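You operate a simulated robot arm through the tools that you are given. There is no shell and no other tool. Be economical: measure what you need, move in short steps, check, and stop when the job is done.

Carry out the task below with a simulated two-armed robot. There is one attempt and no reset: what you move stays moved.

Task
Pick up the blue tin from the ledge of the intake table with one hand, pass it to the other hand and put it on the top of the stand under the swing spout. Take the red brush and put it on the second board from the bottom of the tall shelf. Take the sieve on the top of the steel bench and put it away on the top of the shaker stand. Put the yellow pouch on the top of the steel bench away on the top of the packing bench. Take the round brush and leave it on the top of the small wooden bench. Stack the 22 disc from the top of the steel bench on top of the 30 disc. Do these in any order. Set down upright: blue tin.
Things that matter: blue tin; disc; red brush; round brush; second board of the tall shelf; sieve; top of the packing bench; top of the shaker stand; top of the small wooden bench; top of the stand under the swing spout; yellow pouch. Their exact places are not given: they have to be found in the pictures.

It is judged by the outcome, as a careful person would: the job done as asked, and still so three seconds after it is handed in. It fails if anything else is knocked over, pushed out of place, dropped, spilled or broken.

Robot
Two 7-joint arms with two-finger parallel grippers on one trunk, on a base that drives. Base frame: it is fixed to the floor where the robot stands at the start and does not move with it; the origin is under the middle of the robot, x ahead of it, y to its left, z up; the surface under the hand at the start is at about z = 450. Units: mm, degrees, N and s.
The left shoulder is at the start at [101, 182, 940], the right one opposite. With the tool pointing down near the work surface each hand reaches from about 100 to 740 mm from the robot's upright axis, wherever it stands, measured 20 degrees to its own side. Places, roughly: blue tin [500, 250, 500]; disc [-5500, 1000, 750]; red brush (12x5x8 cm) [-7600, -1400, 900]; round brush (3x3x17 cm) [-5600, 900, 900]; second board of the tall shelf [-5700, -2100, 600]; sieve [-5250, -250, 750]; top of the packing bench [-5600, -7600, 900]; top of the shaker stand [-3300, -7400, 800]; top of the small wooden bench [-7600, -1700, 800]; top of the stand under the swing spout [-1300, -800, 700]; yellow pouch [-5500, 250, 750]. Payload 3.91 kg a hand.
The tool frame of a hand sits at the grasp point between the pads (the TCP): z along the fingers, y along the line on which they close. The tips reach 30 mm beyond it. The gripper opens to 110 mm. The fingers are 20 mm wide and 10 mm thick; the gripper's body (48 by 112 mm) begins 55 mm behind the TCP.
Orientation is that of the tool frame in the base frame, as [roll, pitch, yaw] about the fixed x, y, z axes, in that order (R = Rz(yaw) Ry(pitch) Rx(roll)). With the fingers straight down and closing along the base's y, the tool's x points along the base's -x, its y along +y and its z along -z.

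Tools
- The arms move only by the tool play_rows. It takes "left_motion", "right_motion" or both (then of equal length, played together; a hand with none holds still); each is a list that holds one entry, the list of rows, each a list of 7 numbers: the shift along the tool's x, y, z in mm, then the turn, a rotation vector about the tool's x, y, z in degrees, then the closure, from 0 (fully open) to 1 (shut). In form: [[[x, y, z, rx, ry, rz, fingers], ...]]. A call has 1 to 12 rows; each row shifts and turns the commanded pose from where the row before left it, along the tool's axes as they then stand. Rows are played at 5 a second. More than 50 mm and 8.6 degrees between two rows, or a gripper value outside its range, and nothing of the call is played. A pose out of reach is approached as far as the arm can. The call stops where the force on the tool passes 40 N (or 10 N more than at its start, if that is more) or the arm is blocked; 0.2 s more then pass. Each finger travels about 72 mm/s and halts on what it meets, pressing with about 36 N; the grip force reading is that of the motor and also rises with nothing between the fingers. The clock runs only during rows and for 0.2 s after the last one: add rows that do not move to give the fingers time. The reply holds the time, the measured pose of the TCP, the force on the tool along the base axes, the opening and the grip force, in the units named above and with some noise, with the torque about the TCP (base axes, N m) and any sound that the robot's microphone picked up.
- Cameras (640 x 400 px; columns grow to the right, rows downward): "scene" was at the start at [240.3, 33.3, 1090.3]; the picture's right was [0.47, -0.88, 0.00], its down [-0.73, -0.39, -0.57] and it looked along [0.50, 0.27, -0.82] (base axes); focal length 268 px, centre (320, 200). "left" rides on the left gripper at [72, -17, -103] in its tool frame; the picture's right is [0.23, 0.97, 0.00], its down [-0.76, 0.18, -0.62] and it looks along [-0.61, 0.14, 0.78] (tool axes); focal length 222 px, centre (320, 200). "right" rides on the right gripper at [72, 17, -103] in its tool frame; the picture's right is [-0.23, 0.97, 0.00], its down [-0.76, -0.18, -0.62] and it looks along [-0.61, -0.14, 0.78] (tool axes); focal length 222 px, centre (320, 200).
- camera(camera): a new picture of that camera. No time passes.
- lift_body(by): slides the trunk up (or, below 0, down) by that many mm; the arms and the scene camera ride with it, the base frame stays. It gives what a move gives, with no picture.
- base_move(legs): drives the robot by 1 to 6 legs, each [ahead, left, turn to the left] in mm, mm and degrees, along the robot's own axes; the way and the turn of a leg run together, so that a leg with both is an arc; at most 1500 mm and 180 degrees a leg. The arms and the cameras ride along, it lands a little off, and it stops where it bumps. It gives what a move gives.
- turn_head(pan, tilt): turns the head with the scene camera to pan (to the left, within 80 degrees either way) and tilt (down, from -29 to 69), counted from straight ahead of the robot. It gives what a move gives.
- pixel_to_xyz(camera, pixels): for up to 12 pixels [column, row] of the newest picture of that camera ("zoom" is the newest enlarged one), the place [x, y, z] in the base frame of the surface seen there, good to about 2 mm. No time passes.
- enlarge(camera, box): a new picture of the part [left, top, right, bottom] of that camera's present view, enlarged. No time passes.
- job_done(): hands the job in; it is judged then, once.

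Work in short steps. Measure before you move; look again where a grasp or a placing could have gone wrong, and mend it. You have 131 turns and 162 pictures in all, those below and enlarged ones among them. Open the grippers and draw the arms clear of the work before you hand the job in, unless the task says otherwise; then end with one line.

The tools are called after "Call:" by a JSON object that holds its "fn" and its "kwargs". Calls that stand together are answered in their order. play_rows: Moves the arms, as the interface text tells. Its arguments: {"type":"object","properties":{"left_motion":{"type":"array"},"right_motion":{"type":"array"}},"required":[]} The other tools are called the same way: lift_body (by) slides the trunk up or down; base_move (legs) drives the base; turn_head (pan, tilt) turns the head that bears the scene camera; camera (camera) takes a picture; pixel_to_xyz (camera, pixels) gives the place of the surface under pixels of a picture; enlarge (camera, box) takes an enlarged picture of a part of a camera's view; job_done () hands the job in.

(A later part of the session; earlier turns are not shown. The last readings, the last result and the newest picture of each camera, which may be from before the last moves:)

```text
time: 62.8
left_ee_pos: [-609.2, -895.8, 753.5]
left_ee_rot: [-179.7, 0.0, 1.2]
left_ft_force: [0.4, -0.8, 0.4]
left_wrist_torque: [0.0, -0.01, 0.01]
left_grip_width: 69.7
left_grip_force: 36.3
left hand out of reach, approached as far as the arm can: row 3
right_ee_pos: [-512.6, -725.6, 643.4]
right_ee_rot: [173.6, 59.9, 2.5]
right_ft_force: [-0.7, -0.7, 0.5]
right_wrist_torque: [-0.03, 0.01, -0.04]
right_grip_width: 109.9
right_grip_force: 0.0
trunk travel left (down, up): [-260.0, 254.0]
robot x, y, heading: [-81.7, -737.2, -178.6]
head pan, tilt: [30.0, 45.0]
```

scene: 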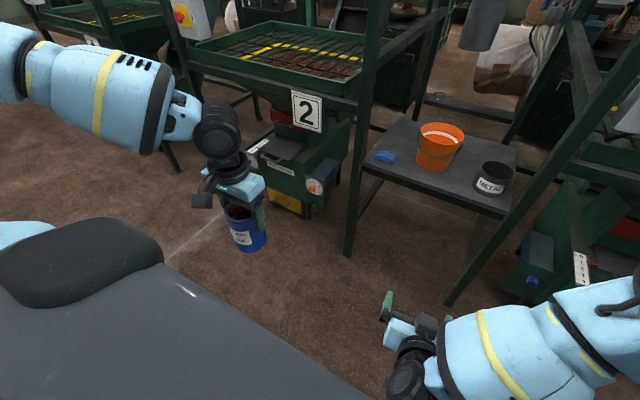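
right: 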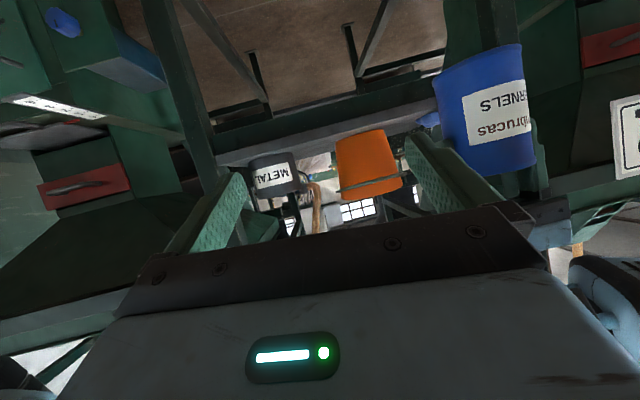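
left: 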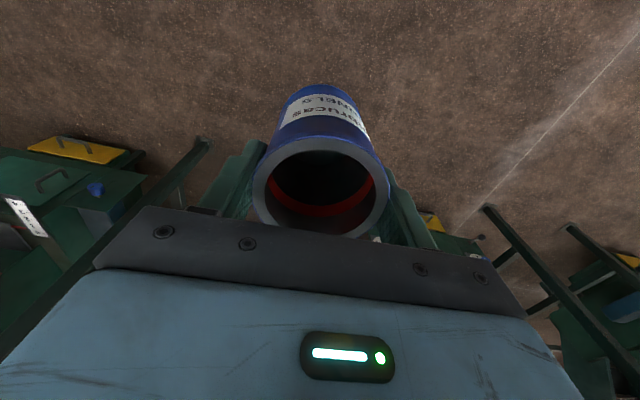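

The left hand's inward limit is about y=146 (robot frame) at 532 ahead; so the tin stays here and the right hand will come from the right, yawed ~38° to the left. I pose it 110 mm short of the tin.

Call:
{"fn": "play_rows", "kwargs": {"right_motion": [[[0, 0, 0, -6.06, 0, -3.5, 0], [0, 0, 0, -6.06, 0, -3.5, 0], [0, 0, 0, -6.06, 0, -3.5, 0], [0, 0, 0, -6.06, 0, -3.5, 0], [-34.7, 20.5, 4, 0, 0, 0, 0], [-34.7, 20.5, 4, 0, 0, 0, 0], [-34.7, 20.5, 4, 0, 0, 0, 0], [-34.7, 20.5, 4, 0, 0, 0, 0], [0, 0, 0, 0, 0, 0, 0]]]}}

Call:
{"fn": "turn_head", "kwargs": {"pan": 15, "tilt": 50}}

Call:
{"fn": "camera", "kwargs": {"camera": "scene"}}

Call:
{"fn": "camera", "kwargs": {"camera": "right"}}

```text
time: 63.7
left_ee_pos: [-610.5, -894.7, 753.8]
left_ee_rot: [-179.8, 0.0, 1.1]
left_ft_force: [-0.4, 0.3, -0.9]
left_wrist_torque: [0.0, 0.02, 0.01]
left_grip_width: 69.7
left_grip_force: 36.4
right_ee_pos: [-473.9, -755.4, 652.8]
right_ee_rot: [168.4, 50.8, 9.2]
right_ft_force: [-0.1, 0.1, 0.2]
right_wrist_torque: [0.01, -0.02, 0.04]
right_grip_width: 109.9
right_grip_force: 0.0
right hand out of reach, approached as far as the arm can: row 1, 2, 3, 4
trunk travel left (down, up): [-260.0, 254.0]
robot x, y, heading: [-81.3, -736.6, -179.0]
head pan, tilt: [30.0, 45.0]
stopped in row 4 (right hand): the arm was blocked; the commanded pose is now the measured one
```

```text
time: 64.5
left_ee_pos: [-609.4, -893.6, 754.4]
left_ee_rot: [-179.7, 0.0, 1.1]
left_ft_force: [0.5, 0.6, -0.9]
left_wrist_torque: [0.0, 0.0, -0.02]
left_grip_width: 69.5
left_grip_force: 36.0
right_ee_pos: [-474.7, -755.1, 652.7]
right_ee_rot: [168.2, 50.8, 9.3]
right_ft_force: [0.5, -0.2, -0.1]
right_wrist_torque: [0.0, 0.01, 0.01]
right_grip_width: 110.0
right_grip_force: 0.0
trunk travel left (down, up): [-260.0, 254.0]
robot x, y, heading: [-83.6, -738.9, -178.8]
head pan, tilt: [15.0, 50.0]
```

```text
138 pictures are left
```

scene: 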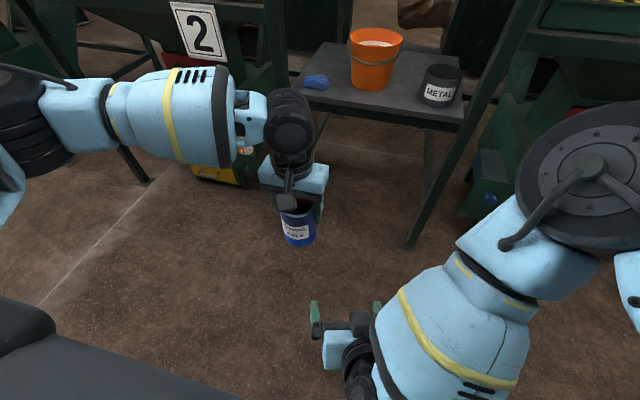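

```text
137 pictures are left
```

right: 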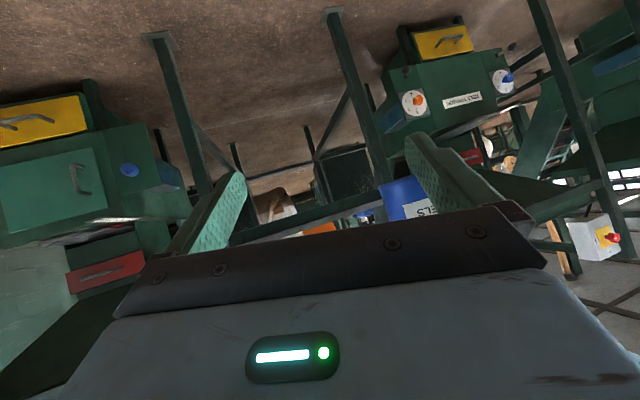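

The right forearm folds back at this short reach; an arm stretched further forward and lower should be freer. I test the left hand lower and further ahead/inward.

Call:
{"fn": "play_rows", "kwargs": {"left_motion": [[[0, 0, 45, 0, 0, 0, 0.8], [0, 0, 45, 0, 0, 0, 0.8], [0, 0, 45, 0, 0, 0, 0.8], [-40, 0, 0, 0, 0, 0, 0.8], [-40, 0, 0, 0, 0, 0, 0.8], [-30, -20, 0, 0, 0, 0, 0.8], [0, -35, 0, 0, 0, 0, 0.8], [0, -35, 0, 0, 0, 0, 0.8], [0, -35, 0, 0, 0, 0, 0.8], [0, 0, 0, 0, 0, 0, 0.8]]]}}

Call:
{"fn": "camera", "kwargs": {"camera": "scene"}}

```text
time: 66.7
left_ee_pos: [-628.2, -916.2, 665.4]
left_ee_rot: [-179.5, 0.1, 1.2]
left_ft_force: [0.3, 0.8, -0.5]
left_wrist_torque: [0.04, 0.02, -0.01]
left_grip_width: 69.4
left_grip_force: 36.2
left hand out of reach, approached as far as the arm can: row 2, 3, 4, 5, 6, 7, 8, 9
right_ee_pos: [-474.5, -755.4, 653.6]
right_ee_rot: [168.4, 50.9, 9.4]
right_ft_force: [-0.1, 0.2, 0.0]
right_wrist_torque: [0.02, 0.0, -0.01]
right_grip_width: 110.1
right_grip_force: 0.0
trunk travel left (down, up): [-260.0, 254.0]
robot x, y, heading: [-77.6, -735.9, -178.5]
head pan, tilt: [15.0, 50.0]
```

```text
136 pictures are left
```

scene: 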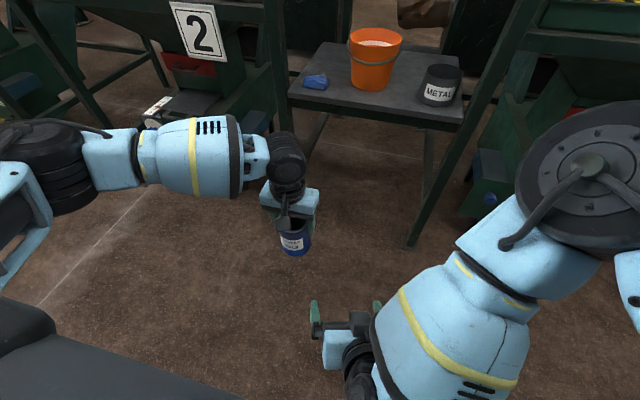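

I test the nominal reach direction: outward to 20° on the left side, then forward.

Call:
{"fn": "play_rows", "kwargs": {"left_motion": [[[0, 40, -10, 0, 0, 0, 0.8], [0, 40, 0, 0, 0, 0, 0.8], [-40, 10, 0, 0, 0, 0, 0.8], [-40, 10, 0, 0, 0, 0, 0.8], [-20, 0, 0, 0, 0, 0, 0.8], [0, 0, 0, 0, 0, 0, 0.8]]]}}

```text
time: 68.1
left_ee_pos: [-714.9, -1018.3, 675.1]
left_ee_rot: [-179.7, 0.1, 1.2]
left_ft_force: [-0.3, -0.4, -0.9]
left_wrist_torque: [-0.02, 0.01, -0.01]
left_grip_width: 69.2
left_grip_force: 35.6
left hand out of reach, approached as far as the arm can: row 5
right_ee_pos: [-474.8, -755.6, 653.2]
right_ee_rot: [168.3, 50.8, 9.3]
right_ft_force: [-0.5, -0.1, -0.4]
right_wrist_torque: [0.01, 0.01, 0.02]
right_grip_width: 110.1
right_grip_force: 0.0
trunk travel left (down, up): [-260.0, 254.0]
robot x, y, heading: [-83.0, -735.4, -178.8]
head pan, tilt: [15.0, 50.0]
```

Now the right hand: back to pointing down, then forward to about 600 ahead, before tilting again.

Call:
{"fn": "play_rows", "kwargs": {"right_motion": [[[0, 0, 0, 0, 8, 0, 0], [0, 0, 0, 0, 8, 0, 0], [0, 0, 0, 0, 8, 0, 0], [0, 0, 0, 0, 8, 0, 0], [0, 0, 0, 0, 8, 0, 0], [0, 0, 0, 0, 8, 0, 0], [0, -10, -30, 0, 0, 0, 0], [-40, -25, 0, 0, 0, 0, 0], [-40, -25, 0, 0, 0, 0, 0], [-40, -25, 0, 0, 0, 0, 0], [-40, -25, 0, 0, 0, 0, 0], [-40, 0, 0, 0, 0, 0, 0]]]}}

```text
time: 70.7
left_ee_pos: [-715.5, -1018.9, 675.8]
left_ee_rot: [-179.6, 0.1, 1.2]
left_ft_force: [-0.4, 0.4, -1.4]
left_wrist_torque: [-0.01, 0.02, -0.05]
left_grip_width: 68.8
left_grip_force: 36.2
right_ee_pos: [-697.5, -711.3, 680.6]
right_ee_rot: [172.7, 3.3, 18.3]
right_ft_force: [0.8, -0.9, 0.2]
right_wrist_torque: [0.01, 0.01, 0.0]
right_grip_width: 110.2
right_grip_force: 0.1
trunk travel left (down, up): [-260.0, 254.0]
robot x, y, heading: [-82.0, -734.8, -179.0]
head pan, tilt: [15.0, 50.0]
```

The right hand extends well to (615,-34). I tilt it forward here 60°.

Call:
{"fn": "play_rows", "kwargs": {"right_motion": [[[0, 0, 0, 0, -7.5, 0, 0], [0, 0, 0, 0, -7.5, 0, 0], [0, 0, 0, 0, -7.5, 0, 0], [0, 0, 0, 0, -7.5, 0, 0], [0, 0, 0, 0, -7.5, 0, 0], [0, 0, 0, 0, -7.5, 0, 0], [0, 0, 0, 0, -7.5, 0, 0], [0, 0, 0, 0, -7.5, 0, 0], [0, 0, 0, 0, 0, 0, 0]]]}}

Call:
{"fn": "camera", "kwargs": {"camera": "scene"}}

```text
time: 72.7
left_ee_pos: [-714.6, -1017.6, 676.4]
left_ee_rot: [-179.7, 0.0, 1.2]
left_ft_force: [0.1, 0.2, -1.0]
left_wrist_torque: [-0.01, 0.02, -0.01]
left_grip_width: 69.2
left_grip_force: 35.8
right_ee_pos: [-705.2, -691.1, 681.8]
right_ee_rot: [168.2, 51.4, 9.4]
right_ft_force: [0.3, 0.6, 0.9]
right_wrist_torque: [0.01, -0.01, -0.02]
right_grip_width: 109.8
right_grip_force: 0.0
right hand out of reach, approached as far as the arm can: row 7, 8
trunk travel left (down, up): [-260.0, 254.0]
robot x, y, heading: [-77.1, -734.9, -178.8]
head pan, tilt: [15.0, 50.0]
```

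```text
135 pictures are left
```

scene: 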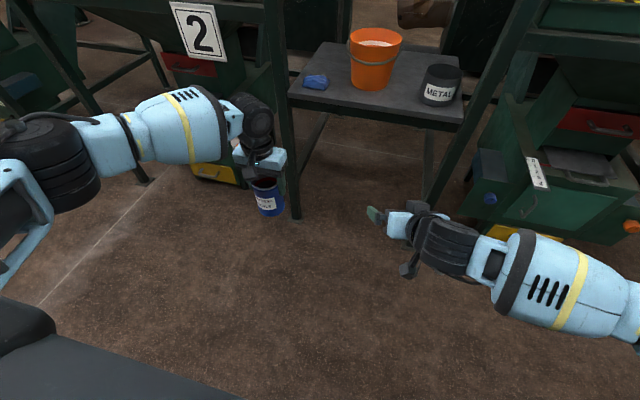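

The right hand now points forward-left, 38° down — a fine grasp direction. I level its closing line (−9° about its z) and swing the left hand inward with a matching yaw.

Call:
{"fn": "play_rows", "kwargs": {"left_motion": [[[5, -30, 0, 0, 0, 7.5, 0.8], [5, -30, 0, 0, 0, 7.5, 0.8], [0, -30, 0, 0, 0, 7.5, 0.8], [0, -30, 0, 0, 0, 7.5, 0.8], [0, -15, 0, 0, 0, 0, 0.8], [0, 0, 0, 0, 0, 0, 0.8]]], "right_motion": [[[0, 0, 0, 0, 0, -4.7, 0], [0, 0, 0, 0, 0, -4.6, 0], [0, 0, 0, 0, 0, 0, 0], [0, 0, 0, 0, 0, 0, 0], [0, 0, 0, 0, 0, 0, 0], [0, 0, 0, 0, 0, 0, 0]]]}}

```text
time: 74.1
left_ee_pos: [-642.1, -926.8, 673.7]
left_ee_rot: [-179.6, 0.1, -28.8]
left_ft_force: [-0.1, -1.3, -1.5]
left_wrist_torque: [0.0, 0.0, 0.02]
left_grip_width: 69.0
left_grip_force: 36.0
left hand out of reach, approached as far as the arm can: row 1, 3, 4, 5
right_ee_pos: [-705.8, -691.9, 681.5]
right_ee_rot: [-179.9, 52.4, 24.4]
right_ft_force: [0.4, 1.0, -0.3]
right_wrist_torque: [0.0, -0.01, -0.02]
right_grip_width: 110.1
right_grip_force: 0.1
trunk travel left (down, up): [-260.0, 254.0]
robot x, y, heading: [-78.1, -739.9, -178.9]
head pan, tilt: [15.0, 50.0]
```

The right hand is now level and points forward-left. I bring it sideways to a point 110 mm short of the tin, which hangs at (-642,-927).

Call:
{"fn": "play_rows", "kwargs": {"right_motion": [[[4, 40, -7, 0, 0, 0, 0], [4, 40, -7, 0, 0, 0, 0], [4, 40, -7, 0, 0, 0, 0], [4, 40, -7, 0, 0, 0, 0], [4, 40, -7, 0, 0, 0, 0], [4, 40, -7, 0, 0, 0, 0], [0, 0, 0, 0, 0, 0, 0]]]}}

Call:
{"fn": "camera", "kwargs": {"camera": "scene"}}

Call:
{"fn": "camera", "kwargs": {"camera": "right"}}

```text
time: 75.7
left_ee_pos: [-642.5, -928.3, 672.8]
left_ee_rot: [-179.7, 0.3, -28.8]
left_ft_force: [0.5, -1.4, -1.2]
left_wrist_torque: [-0.02, 0.04, 0.03]
left_grip_width: 68.8
left_grip_force: 35.3
right_ee_pos: [-693.2, -706.1, 684.3]
right_ee_rot: [178.8, 52.1, 23.9]
right_ft_force: [0.5, -0.6, -0.3]
right_wrist_torque: [0.02, 0.03, 0.01]
right_grip_width: 109.7
right_grip_force: 0.2
right hand out of reach, approached as far as the arm can: row 1, 2, 3, 4, 5, 6
trunk travel left (down, up): [-260.0, 254.0]
robot x, y, heading: [-80.2, -739.7, -178.8]
head pan, tilt: [15.0, 50.0]
```

```text
134 pictures are left
```

scene: 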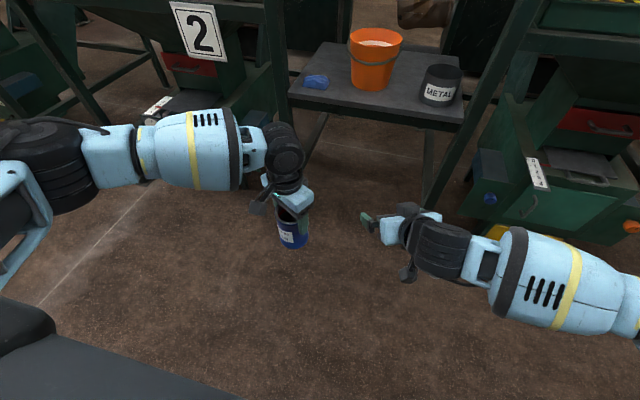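

```text
133 pictures are left
```

right: 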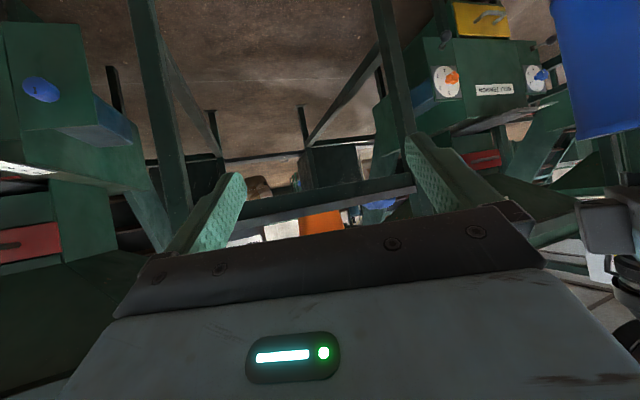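

The forearms face each other, so the natural handover is the right hand pointing left along its forearm. I yaw the right hand ~64° left, pivoting near its wrist.

Call:
{"fn": "play_rows", "kwargs": {"right_motion": [[[0, 22, 0, -6.3, 0, -4.9, 0], [0, 22, 0, -6.3, 0, -4.9, 0], [0, 22, 0, -6.3, 0, -4.9, 0], [0, 22, 0, -6.3, 0, -4.9, 0], [0, 22, 0, -6.3, 0, -4.9, 0], [0, 22, 0, -6.3, 0, -4.9, 0], [0, 22, 0, -6.3, 0, -4.9, 0], [0, 22, 0, -6.3, 0, -4.9, 0], [0, 0, 0, 0, 0, 0, 0]]]}}

Call:
{"fn": "camera", "kwargs": {"camera": "scene"}}

```text
time: 77.7
left_ee_pos: [-641.6, -927.0, 672.9]
left_ee_rot: [-179.7, 0.2, -28.8]
left_ft_force: [0.7, 0.2, -0.4]
left_wrist_torque: [-0.01, 0.02, 0.03]
left_grip_width: 68.9
left_grip_force: 35.7
right_ee_pos: [-562.9, -807.5, 684.1]
right_ee_rot: [-179.7, 52.2, 88.6]
right_ft_force: [0.2, 0.1, 0.1]
right_wrist_torque: [0.0, -0.03, 0.03]
right_grip_width: 110.3
right_grip_force: 0.1
trunk travel left (down, up): [-260.0, 254.0]
robot x, y, heading: [-75.3, -734.4, -178.9]
head pan, tilt: [15.0, 50.0]
```

```text
132 pictures are left
```

scene: 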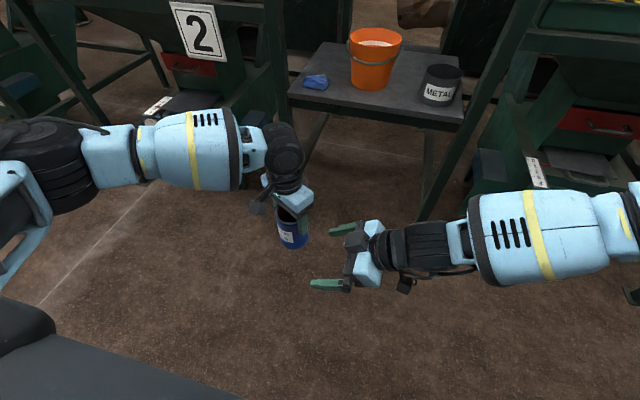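

All reachable now. The left finger would sit in the way of the right palm, so I first yaw the left hand further so it closes along world x (camera side away), while the right goes laterally into line.

Call:
{"fn": "play_rows", "kwargs": {"left_motion": [[[0, 0, 0, 0, 0, 7.7, 0.8], [0, 0, 0, 0, 0, 7.7, 0.8], [0, 0, 0, 0, 0, 7.7, 0.8], [0, 0, 0, 0, 0, 7.7, 0.8], [0, 0, 0, 0, 0, 7.7, 0.8], [0, 0, 0, 0, 0, 7.7, 0.8], [0, 0, 0, 0, 0, 7.7, 0.8], [0, 0, 0, 0, 0, 7.3, 0.8], [0, 0, 0, 0, 0, 0, 0.8]]], "right_motion": [[[-12, -38, 0, 0, 0, 0, 0], [-12, -37, 0, 0, 0, 0, 0], [0, 0, 0, 0, 0, 0, 0], [0, 0, 0, 0, 0, 0, 0], [0, 0, 0, 0, 0, 0, 0], [0, 0, 0, 0, 0, 0, 0], [0, 0, 0, 0, 0, 0, 0], [0, 0, 0, 0, 0, 0, 0], [0, 0, 0, 0, 0, 0, 0]]]}}

Call:
{"fn": "camera", "kwargs": {"camera": "right"}}

Call:
{"fn": "camera", "kwargs": {"camera": "scene"}}

```text
time: 79.7
left_ee_pos: [-642.8, -927.5, 672.7]
left_ee_rot: [-180.0, 0.2, -90.1]
left_ft_force: [-0.3, 0.4, -1.0]
left_wrist_torque: [-0.01, 0.0, 0.02]
left_grip_width: 68.8
left_grip_force: 36.1
right_ee_pos: [-636.9, -818.5, 705.4]
right_ee_rot: [-179.7, 52.1, 88.5]
right_ft_force: [0.2, -0.7, -1.0]
right_wrist_torque: [-0.02, -0.03, -0.03]
right_grip_width: 110.2
right_grip_force: 0.1
trunk travel left (down, up): [-260.0, 254.0]
robot x, y, heading: [-80.4, -737.6, -179.0]
head pan, tilt: [15.0, 50.0]
```

```text
131 pictures are left
```

right: 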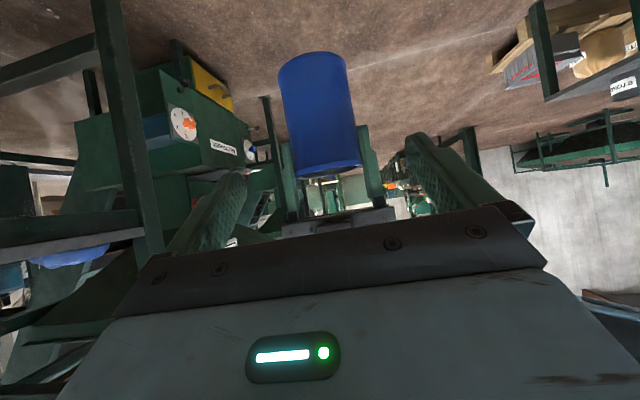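

```text
130 pictures are left
```

scene: 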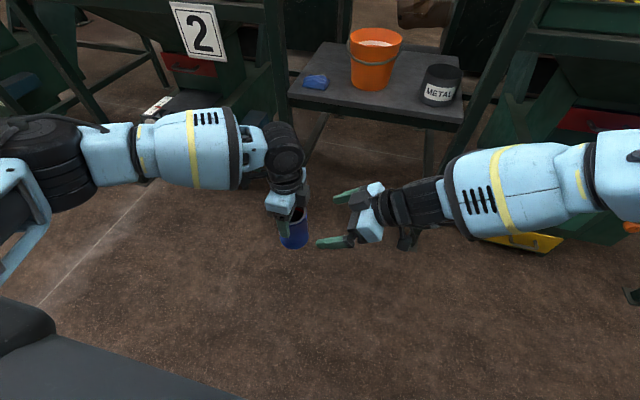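

The view is good: tin between the left fingers, its bottom facing up in the right picture. I measure the tin's sides and ends.

Call:
{"fn": "pixel_to_xyz", "kwargs": {"camera": "right", "pixels": [[313, 60], [318, 110], [322, 165], [285, 110], [352, 110], [365, 130], [286, 150]]}}

Call:
{"fn": "enlarge", "kwargs": {"camera": "right", "box": [220, 30, 420, 230]}}

```text
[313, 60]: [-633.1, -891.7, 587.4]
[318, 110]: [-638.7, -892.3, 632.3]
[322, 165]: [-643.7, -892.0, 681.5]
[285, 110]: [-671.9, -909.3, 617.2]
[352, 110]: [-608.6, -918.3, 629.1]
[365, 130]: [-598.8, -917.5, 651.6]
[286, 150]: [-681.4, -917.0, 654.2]
```

```text
2.00 times, centred on (320, 130) of right
```

zoom: 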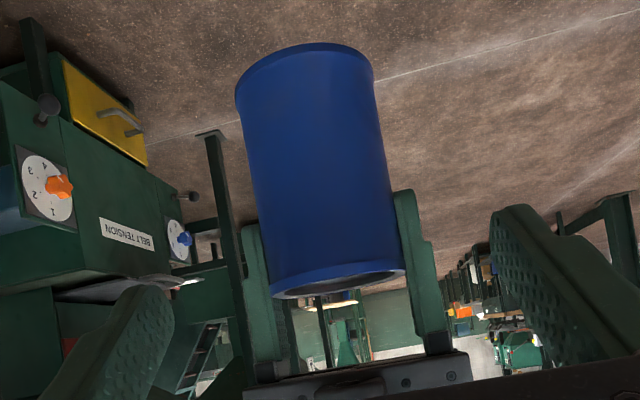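

Tin axis (-641,-927), bottom z≈583, left tips at 642. I advance the right hand 136 mm along its axis and close it.

Call:
{"fn": "play_rows", "kwargs": {"right_motion": [[[0.7, -1.3, 45, 0, 0, 0, 0], [0.7, -1.3, 45, 0, 0, 0, 0], [0.6, -1.4, 45, 0, 0, 0, 0], [0, 0, 0, 0, 0, 0, 0], [0, 0, 0, 0, 0, 0, 0.8], [0, 0, 0, 0, 0, 0, 0.8], [0, 0, 0, 0, 0, 0, 0.8], [0, 0, 0, 0, 0, 0, 0.8]]]}}

Call:
{"fn": "camera", "kwargs": {"camera": "right"}}

Call:
{"fn": "enlarge", "kwargs": {"camera": "scene", "box": [220, 150, 420, 275]}}

```text
time: 81.5
left_ee_pos: [-644.4, -930.9, 672.1]
left_ee_rot: [179.8, -0.1, -89.7]
left_ft_force: [-12.3, -29.3, -20.0]
left_wrist_torque: [-0.21, 0.73, -0.35]
left_grip_width: 69.0
left_grip_force: 36.0
right_ee_pos: [-645.0, -925.6, 620.4]
right_ee_rot: [-179.7, 52.2, 88.5]
right_ft_force: [12.3, 29.9, 20.5]
right_wrist_torque: [-1.43, -0.2, 0.44]
right_grip_width: 69.1
right_grip_force: 36.2
trunk travel left (down, up): [-260.0, 254.0]
robot x, y, heading: [-80.4, -734.3, -178.9]
head pan, tilt: [15.0, 50.0]
```

```text
128 pictures are left
```

right: 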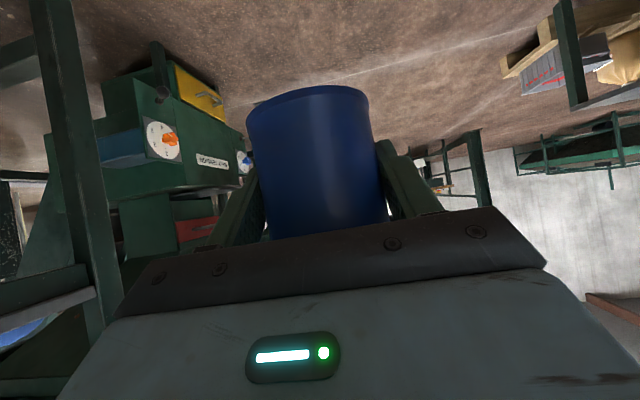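

```text
3.20 times, centred on (320, 212) of scene
```

zoom: 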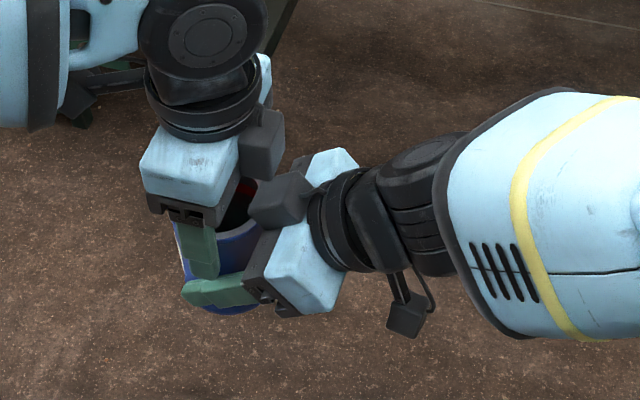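

Both hands hold, but 30 N pushes along the right tool axis: its palm is touching the tin. I open, back off 14 mm and re-close.

Call:
{"fn": "play_rows", "kwargs": {"right_motion": [[[0, 0, 0, 0, 0, 0, 0.1], [0, 0, 0, 0, 0, 0, 0.1], [0, 0, -14, 0, 0, 0, 0.1], [0, 0, 0, 0, 0, 0, 0.1], [0, 3, 0, 0, 0, 0, 0.1], [0, 0, 0, 0, 0, 0, 0.8], [0, 0, 0, 0, 0, 0, 0.8], [0, 0, 0, 0, 0, 0, 0.8], [0, 0, 0, 0, 0, 0, 0.8]]]}}

Call:
{"fn": "camera", "kwargs": {"camera": "right"}}

```text
time: 83.5
left_ee_pos: [-641.4, -926.3, 674.1]
left_ee_rot: [179.9, 0.4, -90.1]
left_ft_force: [10.3, 6.1, 6.8]
left_wrist_torque: [0.33, 0.05, -0.46]
left_grip_width: 69.0
left_grip_force: 35.9
right_ee_pos: [-642.5, -915.0, 629.3]
right_ee_rot: [-179.7, 52.1, 88.5]
right_ft_force: [-9.6, -5.9, -6.9]
right_wrist_torque: [0.07, -0.5, 0.34]
right_grip_width: 69.3
right_grip_force: 35.7
trunk travel left (down, up): [-260.0, 254.0]
robot x, y, heading: [-81.0, -735.6, -178.8]
head pan, tilt: [15.0, 50.0]
```

```text
126 pictures are left
```

right: 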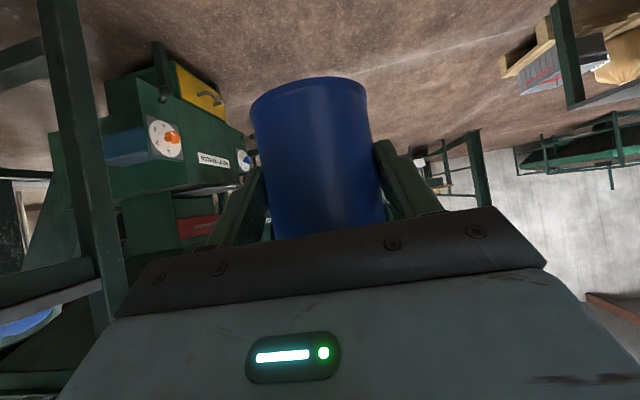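

Forces are small now and the right fingers hold the lower part. I open the left hand, check, and lift it off.

Call:
{"fn": "play_rows", "kwargs": {"left_motion": [[[0, 0, 0, 0, 0, 0, 0.1], [0, 0, 0, 0, 0, 0, 0.1], [0, 0, 0, 0, 0, 0, 0.1], [0, 0, -30, 0, 0, 0, 0.1], [0, 0, -40, 0, 0, 0, 0.1], [0, 0, -40, 0, 0, 0, 0.1], [40, 0, 0, 0, 0, 0, 0.1], [40, 0, 0, 0, 0, 0, 0.1], [40, 0, 0, 0, 0, 0, 0.1], [40, 0, 0, 0, 0, 0, 0.1]]]}}

Call:
{"fn": "camera", "kwargs": {"camera": "right"}}

Call:
{"fn": "camera", "kwargs": {"camera": "scene"}}

```text
time: 85.7
left_ee_pos: [-641.2, -1089.1, 781.5]
left_ee_rot: [-180.0, 0.4, -90.0]
left_ft_force: [-0.7, -0.3, 0.1]
left_wrist_torque: [0.01, 0.0, 0.0]
left_grip_width: 98.8
left_grip_force: 0.0
right_ee_pos: [-640.7, -914.7, 627.4]
right_ee_rot: [-179.5, 52.1, 88.5]
right_ft_force: [0.0, -0.8, -0.6]
right_wrist_torque: [0.0, -0.03, 0.01]
right_grip_width: 69.1
right_grip_force: 35.7
trunk travel left (down, up): [-260.0, 254.0]
robot x, y, heading: [-76.7, -738.0, -178.8]
head pan, tilt: [15.0, 50.0]
```

```text
125 pictures are left
```

right: 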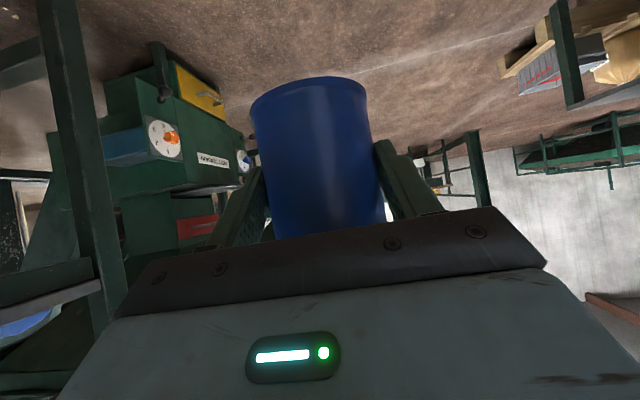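

```text
124 pictures are left
```

scene: 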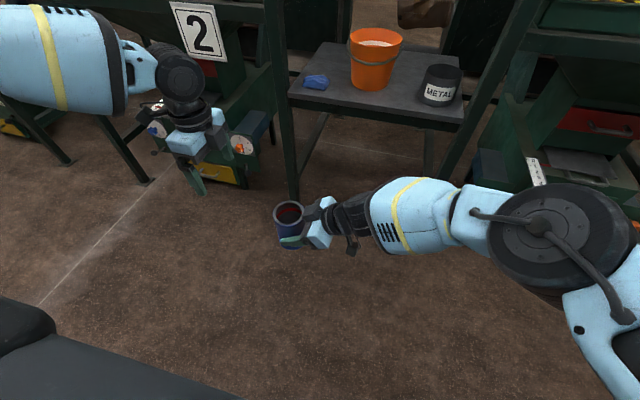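

The tin has passed to the right hand. I retract the right hand and yaw it back toward forward (reverse of the way in), and pull the left hand back.

Call:
{"fn": "play_rows", "kwargs": {"left_motion": [[[0, 0, 0, 0, 0, 0, 0.1], [0, 0, 0, 0, 0, 0, 0.1], [0, 40, 0, 0, 0, 0, 0.1], [0, 40, 0, 0, 0, 0, 0.1], [0, 40, 0, 0, 0, 0, 0.1], [0, 40, 0, 0, 0, 0, 0.1], [0, 40, 0, 0, 0, 0, 0.1], [0, 0, 0, 0, 0, 0, 0.1], [0, 0, 0, 0, 0, 0, 0.1], [0, 0, 0, 0, 0, 0, 0.1], [0, 0, 0, 0, 0, 0, 0.1], [0, 0, 0, 0, 0, 0, 0.1]]], "right_motion": [[[0, 0, -48, 0, 0, 0, 0.8], [0, 0, -48, 0, 0, 0, 0.8], [5, 39, 0, 0, 0, 0, 0.8], [5, 39, 0, 0, 0, 0, 0.8], [0, 0, 0, 6.3, 0, 4.9, 0.8], [0, -22, 0, 6.3, 0, 4.9, 0.8], [0, -22, 0, 6.3, 0, 4.9, 0.8], [0, -22, 0, 6.3, 0, 4.9, 0.8], [0, -22, 0, 6.3, 0, 4.9, 0.8], [0, -22, 0, 6.3, 0, 4.9, 0.8], [0, -22, 0, 6.3, 0, 4.9, 0.8], [0, -22, 0, 6.3, 0, 4.9, 0.8]]]}}

Call:
{"fn": "turn_head", "kwargs": {"pan": 0, "tilt": 40}}

Call:
{"fn": "camera", "kwargs": {"camera": "scene"}}

```text
time: 88.3
left_ee_pos: [-752.2, -1091.1, 782.1]
left_ee_rot: [180.0, 0.4, -89.9]
left_ft_force: [0.7, -0.4, -0.3]
left_wrist_torque: [0.03, 0.01, 0.01]
left_grip_width: 99.2
left_grip_force: 0.0
left hand out of reach, approached as far as the arm can: row 5, 6, 7
right_ee_pos: [-681.4, -755.5, 678.7]
right_ee_rot: [179.3, 51.9, 26.0]
right_ft_force: [0.6, -0.4, -1.7]
right_wrist_torque: [-0.03, 0.05, -0.03]
right_grip_width: 68.8
right_grip_force: 36.0
right hand out of reach, approached as far as the arm can: row 12
trunk travel left (down, up): [-260.0, 254.0]
robot x, y, heading: [-81.3, -734.8, -179.0]
head pan, tilt: [15.0, 50.0]
```

```text
time: 89.0
left_ee_pos: [-753.4, -1088.4, 782.2]
left_ee_rot: [179.9, 0.2, -90.0]
left_ft_force: [0.2, -0.5, 0.6]
left_wrist_torque: [0.0, -0.01, 0.02]
left_grip_width: 99.2
left_grip_force: 0.2
right_ee_pos: [-680.0, -754.3, 680.2]
right_ee_rot: [179.1, 51.8, 25.8]
right_ft_force: [0.3, 0.5, -0.4]
right_wrist_torque: [0.01, 0.0, -0.01]
right_grip_width: 68.8
right_grip_force: 35.7
trunk travel left (down, up): [-260.0, 254.0]
robot x, y, heading: [-79.0, -734.8, -179.1]
head pan, tilt: [0.0, 40.0]
```

```text
123 pictures are left
```

scene: 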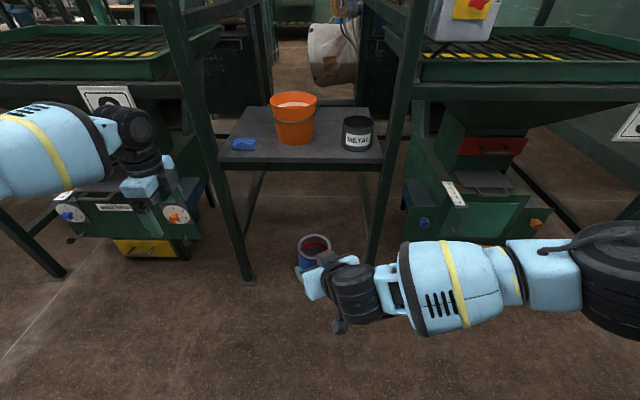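

The left went forward instead (yawed axes); I take it back. I measure the right elbow and machine clearances for the final approach.

Call:
{"fn": "play_rows", "kwargs": {"left_motion": [[[0, -45, 0, 0, 0, 0, 0.1], [0, -45, 0, 0, 0, 0, 0.1], [0, -45, 0, 0, 0, 0, 0.1], [0, -45, 0, 0, 0, 0, 0.1], [0, -45, 0, 0, 0, 0, 0.1], [0, -45, 0, 0, 0, 0, 0.1], [0, -45, 0, 0, 0, 0, 0.1], [0, -45, 0, 0, 0, 0, 0.1]]]}}

Call:
{"fn": "pixel_to_xyz", "kwargs": {"camera": "scene", "pixels": [[620, 228], [590, 262], [520, 250], [420, 250], [425, 222], [537, 224], [450, 195], [380, 200], [330, 163], [295, 143], [357, 151], [313, 242]]}}

Call:
{"fn": "camera", "kwargs": {"camera": "scene"}}

```text
time: 90.8
left_ee_pos: [-394.6, -1090.3, 781.5]
left_ee_rot: [-179.9, 0.4, -90.0]
left_ft_force: [-0.1, -0.4, -0.1]
left_wrist_torque: [0.04, 0.02, 0.03]
left_grip_width: 99.0
left_grip_force: 0.1
left hand out of reach, approached as far as the arm can: row 8
right_ee_pos: [-679.7, -754.9, 678.2]
right_ee_rot: [179.2, 51.8, 25.9]
right_ft_force: [0.5, -1.7, -1.0]
right_wrist_torque: [0.04, -0.03, -0.01]
right_grip_width: 68.9
right_grip_force: 35.5
trunk travel left (down, up): [-260.0, 254.0]
robot x, y, heading: [-80.1, -739.7, -178.9]
head pan, tilt: [0.0, 40.0]
```

```text
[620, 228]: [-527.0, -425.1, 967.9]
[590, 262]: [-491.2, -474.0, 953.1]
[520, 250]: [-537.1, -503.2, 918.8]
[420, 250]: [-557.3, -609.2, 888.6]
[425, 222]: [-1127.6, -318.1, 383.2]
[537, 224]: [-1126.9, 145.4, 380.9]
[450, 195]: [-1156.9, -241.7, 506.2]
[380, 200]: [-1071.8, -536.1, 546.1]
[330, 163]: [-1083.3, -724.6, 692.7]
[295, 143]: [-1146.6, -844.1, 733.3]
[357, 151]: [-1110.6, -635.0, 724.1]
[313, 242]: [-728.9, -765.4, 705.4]
```

```text
122 pictures are left
```

scene: 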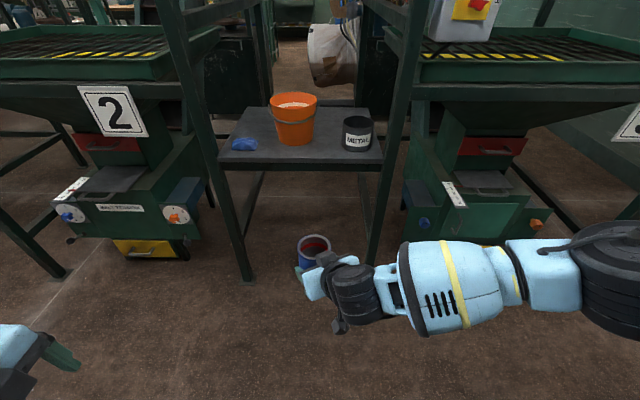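

Clearances are fine (elbow front stays 85 mm off the frame). I raise the trunk 150 mm and drive forward most of the way.

Call:
{"fn": "lift_body", "kwargs": {"by": 150}}

Call:
{"fn": "base_move", "kwargs": {"legs": [[340, -18, 0]]}}

Call:
{"fn": "camera", "kwargs": {"camera": "scene"}}

```text
time: 92.6
left_ee_pos: [-395.8, -1091.5, 930.4]
left_ee_rot: [-179.9, 0.3, -90.1]
left_ft_force: [-0.6, -0.2, 0.5]
left_wrist_torque: [0.01, -0.02, 0.0]
left_grip_width: 99.0
left_grip_force: 0.1
right_ee_pos: [-680.7, -755.6, 828.3]
right_ee_rot: [180.0, 52.2, 24.4]
right_ft_force: [0.6, -0.7, -0.8]
right_wrist_torque: [-0.02, -0.04, 0.01]
right_grip_width: 68.9
right_grip_force: 36.9
trunk travel left (down, up): [-410.0, 104.0]
robot x, y, heading: [-78.8, -735.8, -178.6]
head pan, tilt: [0.0, 40.0]
```

```text
time: 94.8
left_ee_pos: [-738.1, -1079.4, 932.2]
left_ee_rot: [180.0, 0.3, -90.0]
left_ft_force: [0.3, -0.7, 0.6]
left_wrist_torque: [-0.01, 0.0, -0.04]
left_grip_width: 98.9
left_grip_force: 0.1
right_ee_pos: [-1023.0, -744.3, 828.4]
right_ee_rot: [180.0, 52.3, 24.5]
right_ft_force: [0.0, -1.0, -0.7]
right_wrist_torque: [0.02, -0.03, -0.01]
right_grip_width: 68.8
right_grip_force: 35.9
trunk travel left (down, up): [-410.0, 104.0]
robot x, y, heading: [-420.0, -724.7, -178.8]
head pan, tilt: [0.0, 40.0]
```

```text
121 pictures are left
```

scene: 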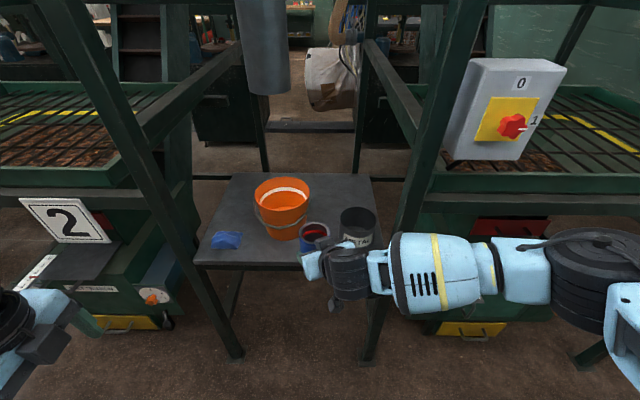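

I check the bucket, can and tin positions from this closer view.

Call:
{"fn": "enlarge", "kwargs": {"camera": "scene", "box": [220, 150, 420, 275]}}

Call:
{"fn": "pixel_to_xyz", "kwargs": {"camera": "zoom", "pixels": [[115, 130], [290, 130], [200, 90], [200, 165], [385, 215], [500, 215], [440, 185], [265, 260], [355, 255], [310, 232], [310, 262], [215, 290]]}}

```text
3.20 times, centred on (320, 212) of scene
```

zoom: 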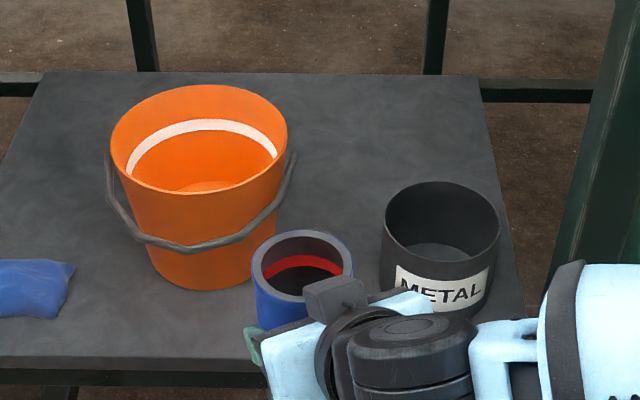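

```text
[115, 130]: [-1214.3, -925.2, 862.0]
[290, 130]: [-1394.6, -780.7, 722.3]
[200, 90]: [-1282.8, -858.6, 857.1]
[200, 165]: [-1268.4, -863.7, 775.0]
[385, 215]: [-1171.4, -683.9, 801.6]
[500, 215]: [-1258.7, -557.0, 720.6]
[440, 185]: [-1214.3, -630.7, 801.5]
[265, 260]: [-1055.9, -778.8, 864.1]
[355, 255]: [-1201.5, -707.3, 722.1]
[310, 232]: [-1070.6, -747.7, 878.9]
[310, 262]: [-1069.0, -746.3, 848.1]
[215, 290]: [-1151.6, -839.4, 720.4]
```

Tin axis is at (-1036,-750), bottom ≈ z 779; bucket centre (-1208,-848) r 77, can (-1164,-634) r 50. I drive to put the tin axis over (-1120,-737).

Call:
{"fn": "base_move", "kwargs": {"legs": [[84, -15, 0]]}}

Call:
{"fn": "enlarge", "kwargs": {"camera": "scene", "box": [220, 150, 420, 275]}}

```text
time: 95.9
left_ee_pos: [-821.0, -1065.7, 932.0]
left_ee_rot: [-180.0, 0.3, -90.0]
left_ft_force: [0.4, 0.1, -0.4]
left_wrist_torque: [0.03, -0.03, 0.03]
left_grip_width: 99.1
left_grip_force: 0.1
right_ee_pos: [-1106.8, -731.4, 828.1]
right_ee_rot: [180.0, 52.2, 24.4]
right_ft_force: [0.0, 0.5, -0.1]
right_wrist_torque: [-0.03, 0.03, -0.03]
right_grip_width: 68.6
right_grip_force: 36.2
trunk travel left (down, up): [-410.0, 104.0]
robot x, y, heading: [-503.3, -713.2, -178.8]
head pan, tilt: [0.0, 40.0]
```

```text
3.20 times, centred on (320, 212) of scene
```

zoom: 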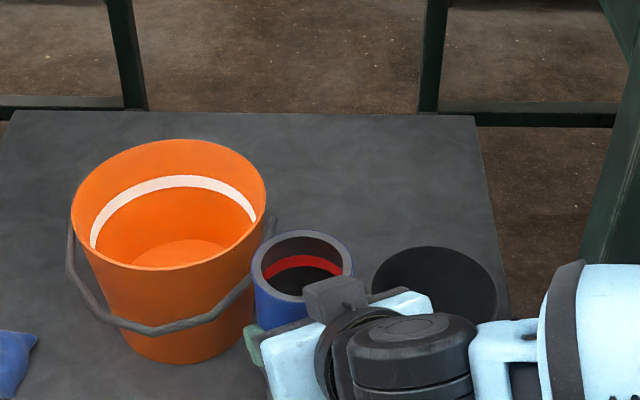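

Position reached. I lower the trunk 45 mm and look again before touching down.

Call:
{"fn": "lift_body", "kwargs": {"by": -45}}

Call:
{"fn": "enlarge", "kwargs": {"camera": "scene", "box": [220, 150, 420, 275]}}

Call:
{"fn": "camera", "kwargs": {"camera": "right"}}

```text
time: 96.8
left_ee_pos: [-821.5, -1065.4, 886.5]
left_ee_rot: [-179.9, 0.3, -90.0]
left_ft_force: [0.1, -0.3, -0.7]
left_wrist_torque: [-0.02, 0.01, -0.03]
left_grip_width: 99.1
left_grip_force: 0.0
right_ee_pos: [-1106.4, -731.5, 784.5]
right_ee_rot: [-179.9, 52.5, 24.4]
right_ft_force: [0.1, 0.7, -0.8]
right_wrist_torque: [0.03, 0.0, -0.03]
right_grip_width: 68.9
right_grip_force: 35.7
trunk travel left (down, up): [-365.0, 149.0]
robot x, y, heading: [-504.0, -716.4, -178.6]
head pan, tilt: [0.0, 40.0]
```

```text
3.20 times, centred on (320, 212) of scene
```

zoom: 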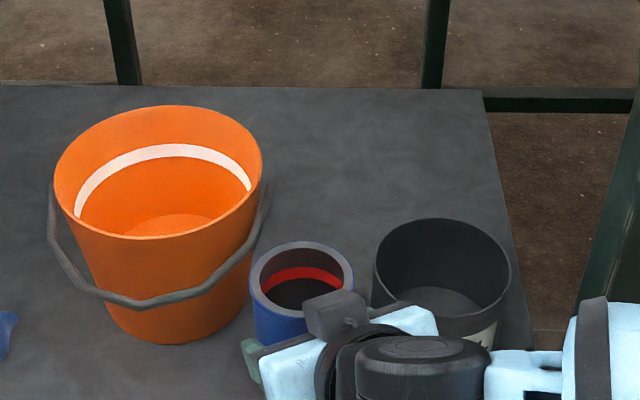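

```text
117 pictures are left
```

right: 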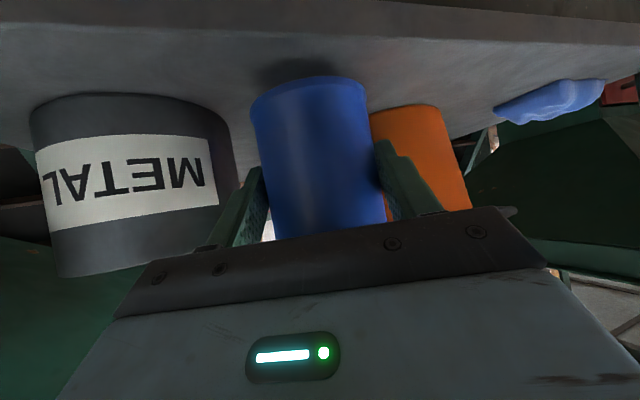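

Clear gaps to bucket and can. I lower in small steps with the arm and watch the force.

Call:
{"fn": "play_rows", "kwargs": {"right_motion": [[[3.2, 0, 2.45, 0, 0, 0, 0.8], [3.2, 0, 2.45, 0, 0, 0, 0.8], [2.4, 0, 1.85, 0, 0, 0, 0.8], [0, 0, 0, 0, 0, 0, 0.8]]]}}

Call:
{"fn": "play_rows", "kwargs": {"right_motion": [[[1.6, 0, 1.2, 0, 0, 0, 0.8], [1.6, 0, 1.2, 0, 0, 0, 0.8], [0, 0, 0, 0, 0, 0, 0.8]]]}}

```text
time: 97.8
left_ee_pos: [-820.5, -1066.1, 887.6]
left_ee_rot: [-180.0, 0.3, -90.0]
left_ft_force: [1.1, -0.7, 0.4]
left_wrist_torque: [-0.01, -0.02, 0.0]
left_grip_width: 99.0
left_grip_force: 0.1
right_ee_pos: [-1106.9, -730.6, 774.0]
right_ee_rot: [180.0, 52.6, 24.4]
right_ft_force: [0.8, -1.1, 6.1]
right_wrist_torque: [-0.19, 0.33, 0.02]
right_grip_width: 69.0
right_grip_force: 35.9
trunk travel left (down, up): [-365.0, 149.0]
robot x, y, heading: [-501.5, -712.4, -178.9]
head pan, tilt: [0.0, 40.0]
```

```text
time: 98.6
left_ee_pos: [-820.3, -1065.6, 887.9]
left_ee_rot: [180.0, 0.3, -90.0]
left_ft_force: [0.1, 0.2, 0.4]
left_wrist_torque: [0.03, -0.02, -0.03]
left_grip_width: 99.3
left_grip_force: 0.0
right_ee_pos: [-1106.1, -731.0, 773.1]
right_ee_rot: [-179.8, 52.8, 24.4]
right_ft_force: [2.6, 3.2, 31.1]
right_wrist_torque: [-0.35, 0.7, 0.03]
right_grip_width: 69.0
right_grip_force: 36.2
trunk travel left (down, up): [-365.0, 149.0]
robot x, y, heading: [-503.6, -708.3, -178.8]
head pan, tilt: [0.0, 40.0]
```

Contact (31 N up). I ease off 3 mm, open slightly, and withdraw along the tool axis.

Call:
{"fn": "play_rows", "kwargs": {"right_motion": [[[-2.4, 0, -1.8, 0, 0, 0, 0.8], [0, 0, 0, 0, 0, 0, 0.28], [0, 0, 0, 0, 0, 0, 0.28], [0, 0, 0, 0, 0, 0, 0.28], [0, 0, -20, 0, 0, 0, 0.28], [0, 0, -30, 0, 0, 0, 0.28], [0, 0, -40, 0, 0, 0, 0.28], [0, 0, -40, 0, 0, 0, 0.28]]]}}

Call:
{"fn": "camera", "kwargs": {"camera": "right"}}

Call:
{"fn": "enlarge", "kwargs": {"camera": "scene", "box": [220, 150, 420, 275]}}

```text
time: 100.4
left_ee_pos: [-820.8, -1064.8, 887.1]
left_ee_rot: [180.0, 0.2, -90.0]
left_ft_force: [-0.5, -0.2, 0.2]
left_wrist_torque: [0.0, 0.0, 0.0]
left_grip_width: 99.2
left_grip_force: 0.0
right_ee_pos: [-1012.8, -689.0, 852.7]
right_ee_rot: [-179.9, 52.4, 24.4]
right_ft_force: [1.2, 0.2, 0.3]
right_wrist_torque: [0.01, 0.02, -0.01]
right_grip_width: 79.2
right_grip_force: 0.1
trunk travel left (down, up): [-365.0, 149.0]
robot x, y, heading: [-502.8, -713.1, -178.8]
head pan, tilt: [0.0, 40.0]
```

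```text
116 pictures are left
```

right: 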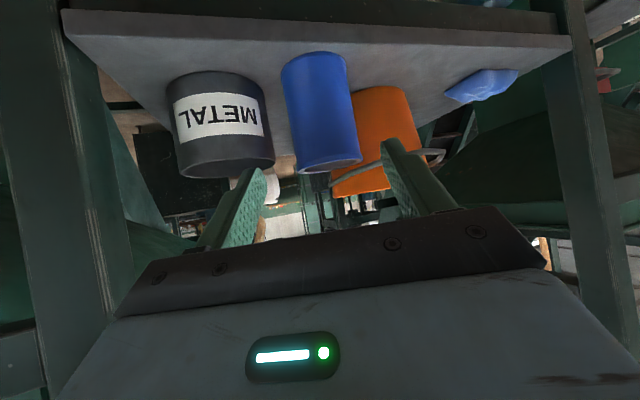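

```text
3.20 times, centred on (320, 212) of scene
```

zoom: 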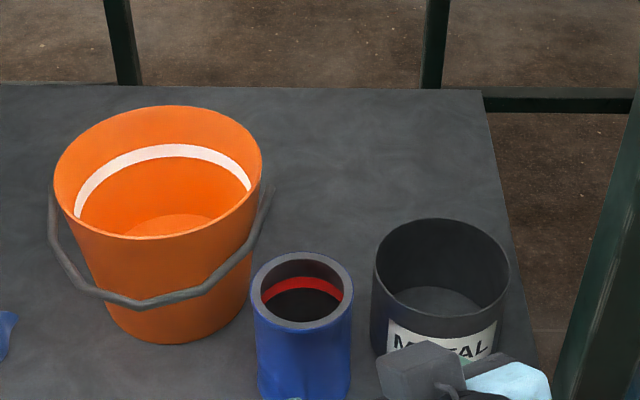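

The tin stands upright and free. I back away, restore both hands to a tool-down posture and look at ways to the steel bench.

Call:
{"fn": "base_move", "kwargs": {"legs": [[-280, 0, 0]]}}

Call:
{"fn": "play_rows", "kwargs": {"left_motion": [[[0, 0, 0, 0, 0, -7.5, 0], [0, 0, 0, 0, 0, -7.5, 0], [0, 0, 0, 0, 0, -7.5, 0], [0, 0, 0, 0, 0, -7.5, 0], [0, 0, 0, 0, 0, -7.5, 0], [0, 0, 0, 0, 0, -7.5, 0], [0, 0, 0, 0, 0, -7.5, 0], [0, 0, 0, 0, 0, -7.5, 0], [0, 0, 0, 0, 0, -7.5, 0], [0, 0, 0, 0, 0, -7.5, 0], [0, 0, 0, 0, 0, -7.5, 0], [0, 0, 0, 0, 0, -7.5, 0]]], "right_motion": [[[0, 0, 0, 0, 7.5, 0, 0], [0, 0, 0, 0, 7.5, 0, 0], [0, 0, 0, 0, 7.5, 0, 0], [0, 0, 0, 0, 7.5, 0, 0], [0, 0, 0, 0, 7.5, 0, 0], [0, 0, 0, 0, 7.5, 0, 0], [0, 0, 0, 0, 7.4, 0, 0], [0, 0, 0, 0, 0, 8, 0], [0, 0, 0, 0, 0, 8, 0], [0, 0, 0, 0, 0, 8, 0], [40, -20, 0, 0, 0, 0, 0], [40, -20, 0, 0, 0, 0, 0]]]}}

Call:
{"fn": "turn_head", "kwargs": {"pan": -60, "tilt": 5}}

Call:
{"fn": "camera", "kwargs": {"camera": "scene"}}

Call:
{"fn": "turn_head", "kwargs": {"pan": 75, "tilt": 5}}

Call:
{"fn": "camera", "kwargs": {"camera": "scene"}}

```text
time: 102.3
left_ee_pos: [-542.2, -1059.3, 886.8]
left_ee_rot: [-180.0, 0.3, -90.0]
left_ft_force: [1.1, 0.9, 0.3]
left_wrist_torque: [0.0, -0.01, 0.01]
left_grip_width: 99.0
left_grip_force: 0.2
right_ee_pos: [-732.7, -682.4, 851.4]
right_ee_rot: [-179.9, 52.3, 24.4]
right_ft_force: [-1.1, -0.5, -0.6]
right_wrist_torque: [0.01, 0.05, -0.01]
right_grip_width: 79.2
right_grip_force: 0.0
trunk travel left (down, up): [-365.0, 149.0]
robot x, y, heading: [-223.5, -706.2, -178.7]
head pan, tilt: [0.0, 40.0]
```

```text
time: 104.9
left_ee_pos: [-541.8, -1059.7, 886.5]
left_ee_rot: [-179.7, 0.0, 0.2]
left_ft_force: [-0.2, 0.3, 0.4]
left_wrist_torque: [0.02, 0.02, -0.01]
left_grip_width: 109.9
left_grip_force: 0.1
right_ee_pos: [-651.6, -643.3, 852.1]
right_ee_rot: [180.0, -0.1, 0.3]
right_ft_force: [-0.7, -0.8, 0.9]
right_wrist_torque: [0.02, 0.04, -0.02]
right_grip_width: 109.9
right_grip_force: 0.0
trunk travel left (down, up): [-365.0, 149.0]
robot x, y, heading: [-225.5, -704.2, -178.6]
head pan, tilt: [0.0, 40.0]
```

```text
time: 106.2
left_ee_pos: [-543.0, -1059.3, 886.1]
left_ee_rot: [-179.7, 0.0, -0.1]
left_ft_force: [0.3, 0.3, -0.1]
left_wrist_torque: [0.0, 0.03, 0.03]
left_grip_width: 110.1
left_grip_force: 0.0
right_ee_pos: [-651.6, -644.0, 850.8]
right_ee_rot: [-180.0, 0.0, 0.5]
right_ft_force: [-0.1, 0.3, -0.1]
right_wrist_torque: [-0.01, 0.0, -0.01]
right_grip_width: 109.9
right_grip_force: 0.3
trunk travel left (down, up): [-365.0, 149.0]
robot x, y, heading: [-224.8, -708.8, -178.9]
head pan, tilt: [-60.0, 5.0]
```

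```text
114 pictures are left
```

scene: 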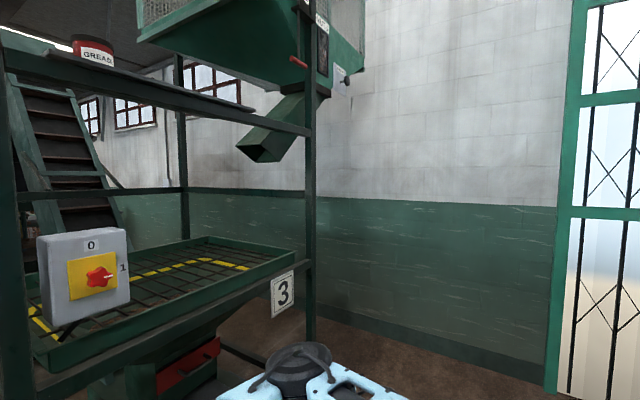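

```text
time: 108.4
left_ee_pos: [-541.3, -1060.5, 886.7]
left_ee_rot: [-179.7, 0.0, -0.1]
left_ft_force: [0.1, -0.8, -0.9]
left_wrist_torque: [0.04, -0.03, 0.01]
left_grip_width: 109.9
left_grip_force: 0.0
right_ee_pos: [-652.8, -642.7, 851.6]
right_ee_rot: [179.9, 0.0, 0.4]
right_ft_force: [0.9, 0.0, -0.6]
right_wrist_torque: [-0.02, 0.0, -0.03]
right_grip_width: 109.8
right_grip_force: 0.0
trunk travel left (down, up): [-365.0, 149.0]
robot x, y, heading: [-224.3, -709.0, -179.0]
head pan, tilt: [75.0, 5.0]
```

```text
113 pictures are left
```

scene: 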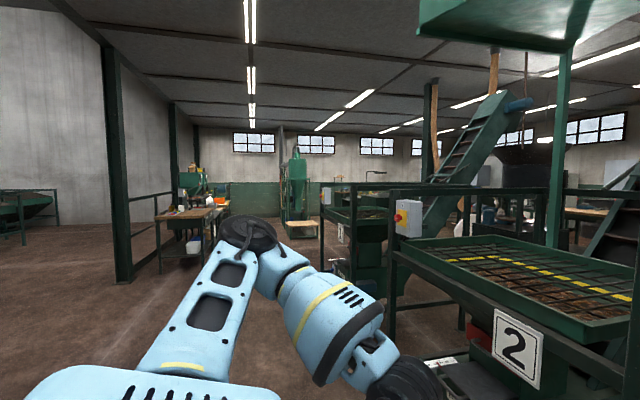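

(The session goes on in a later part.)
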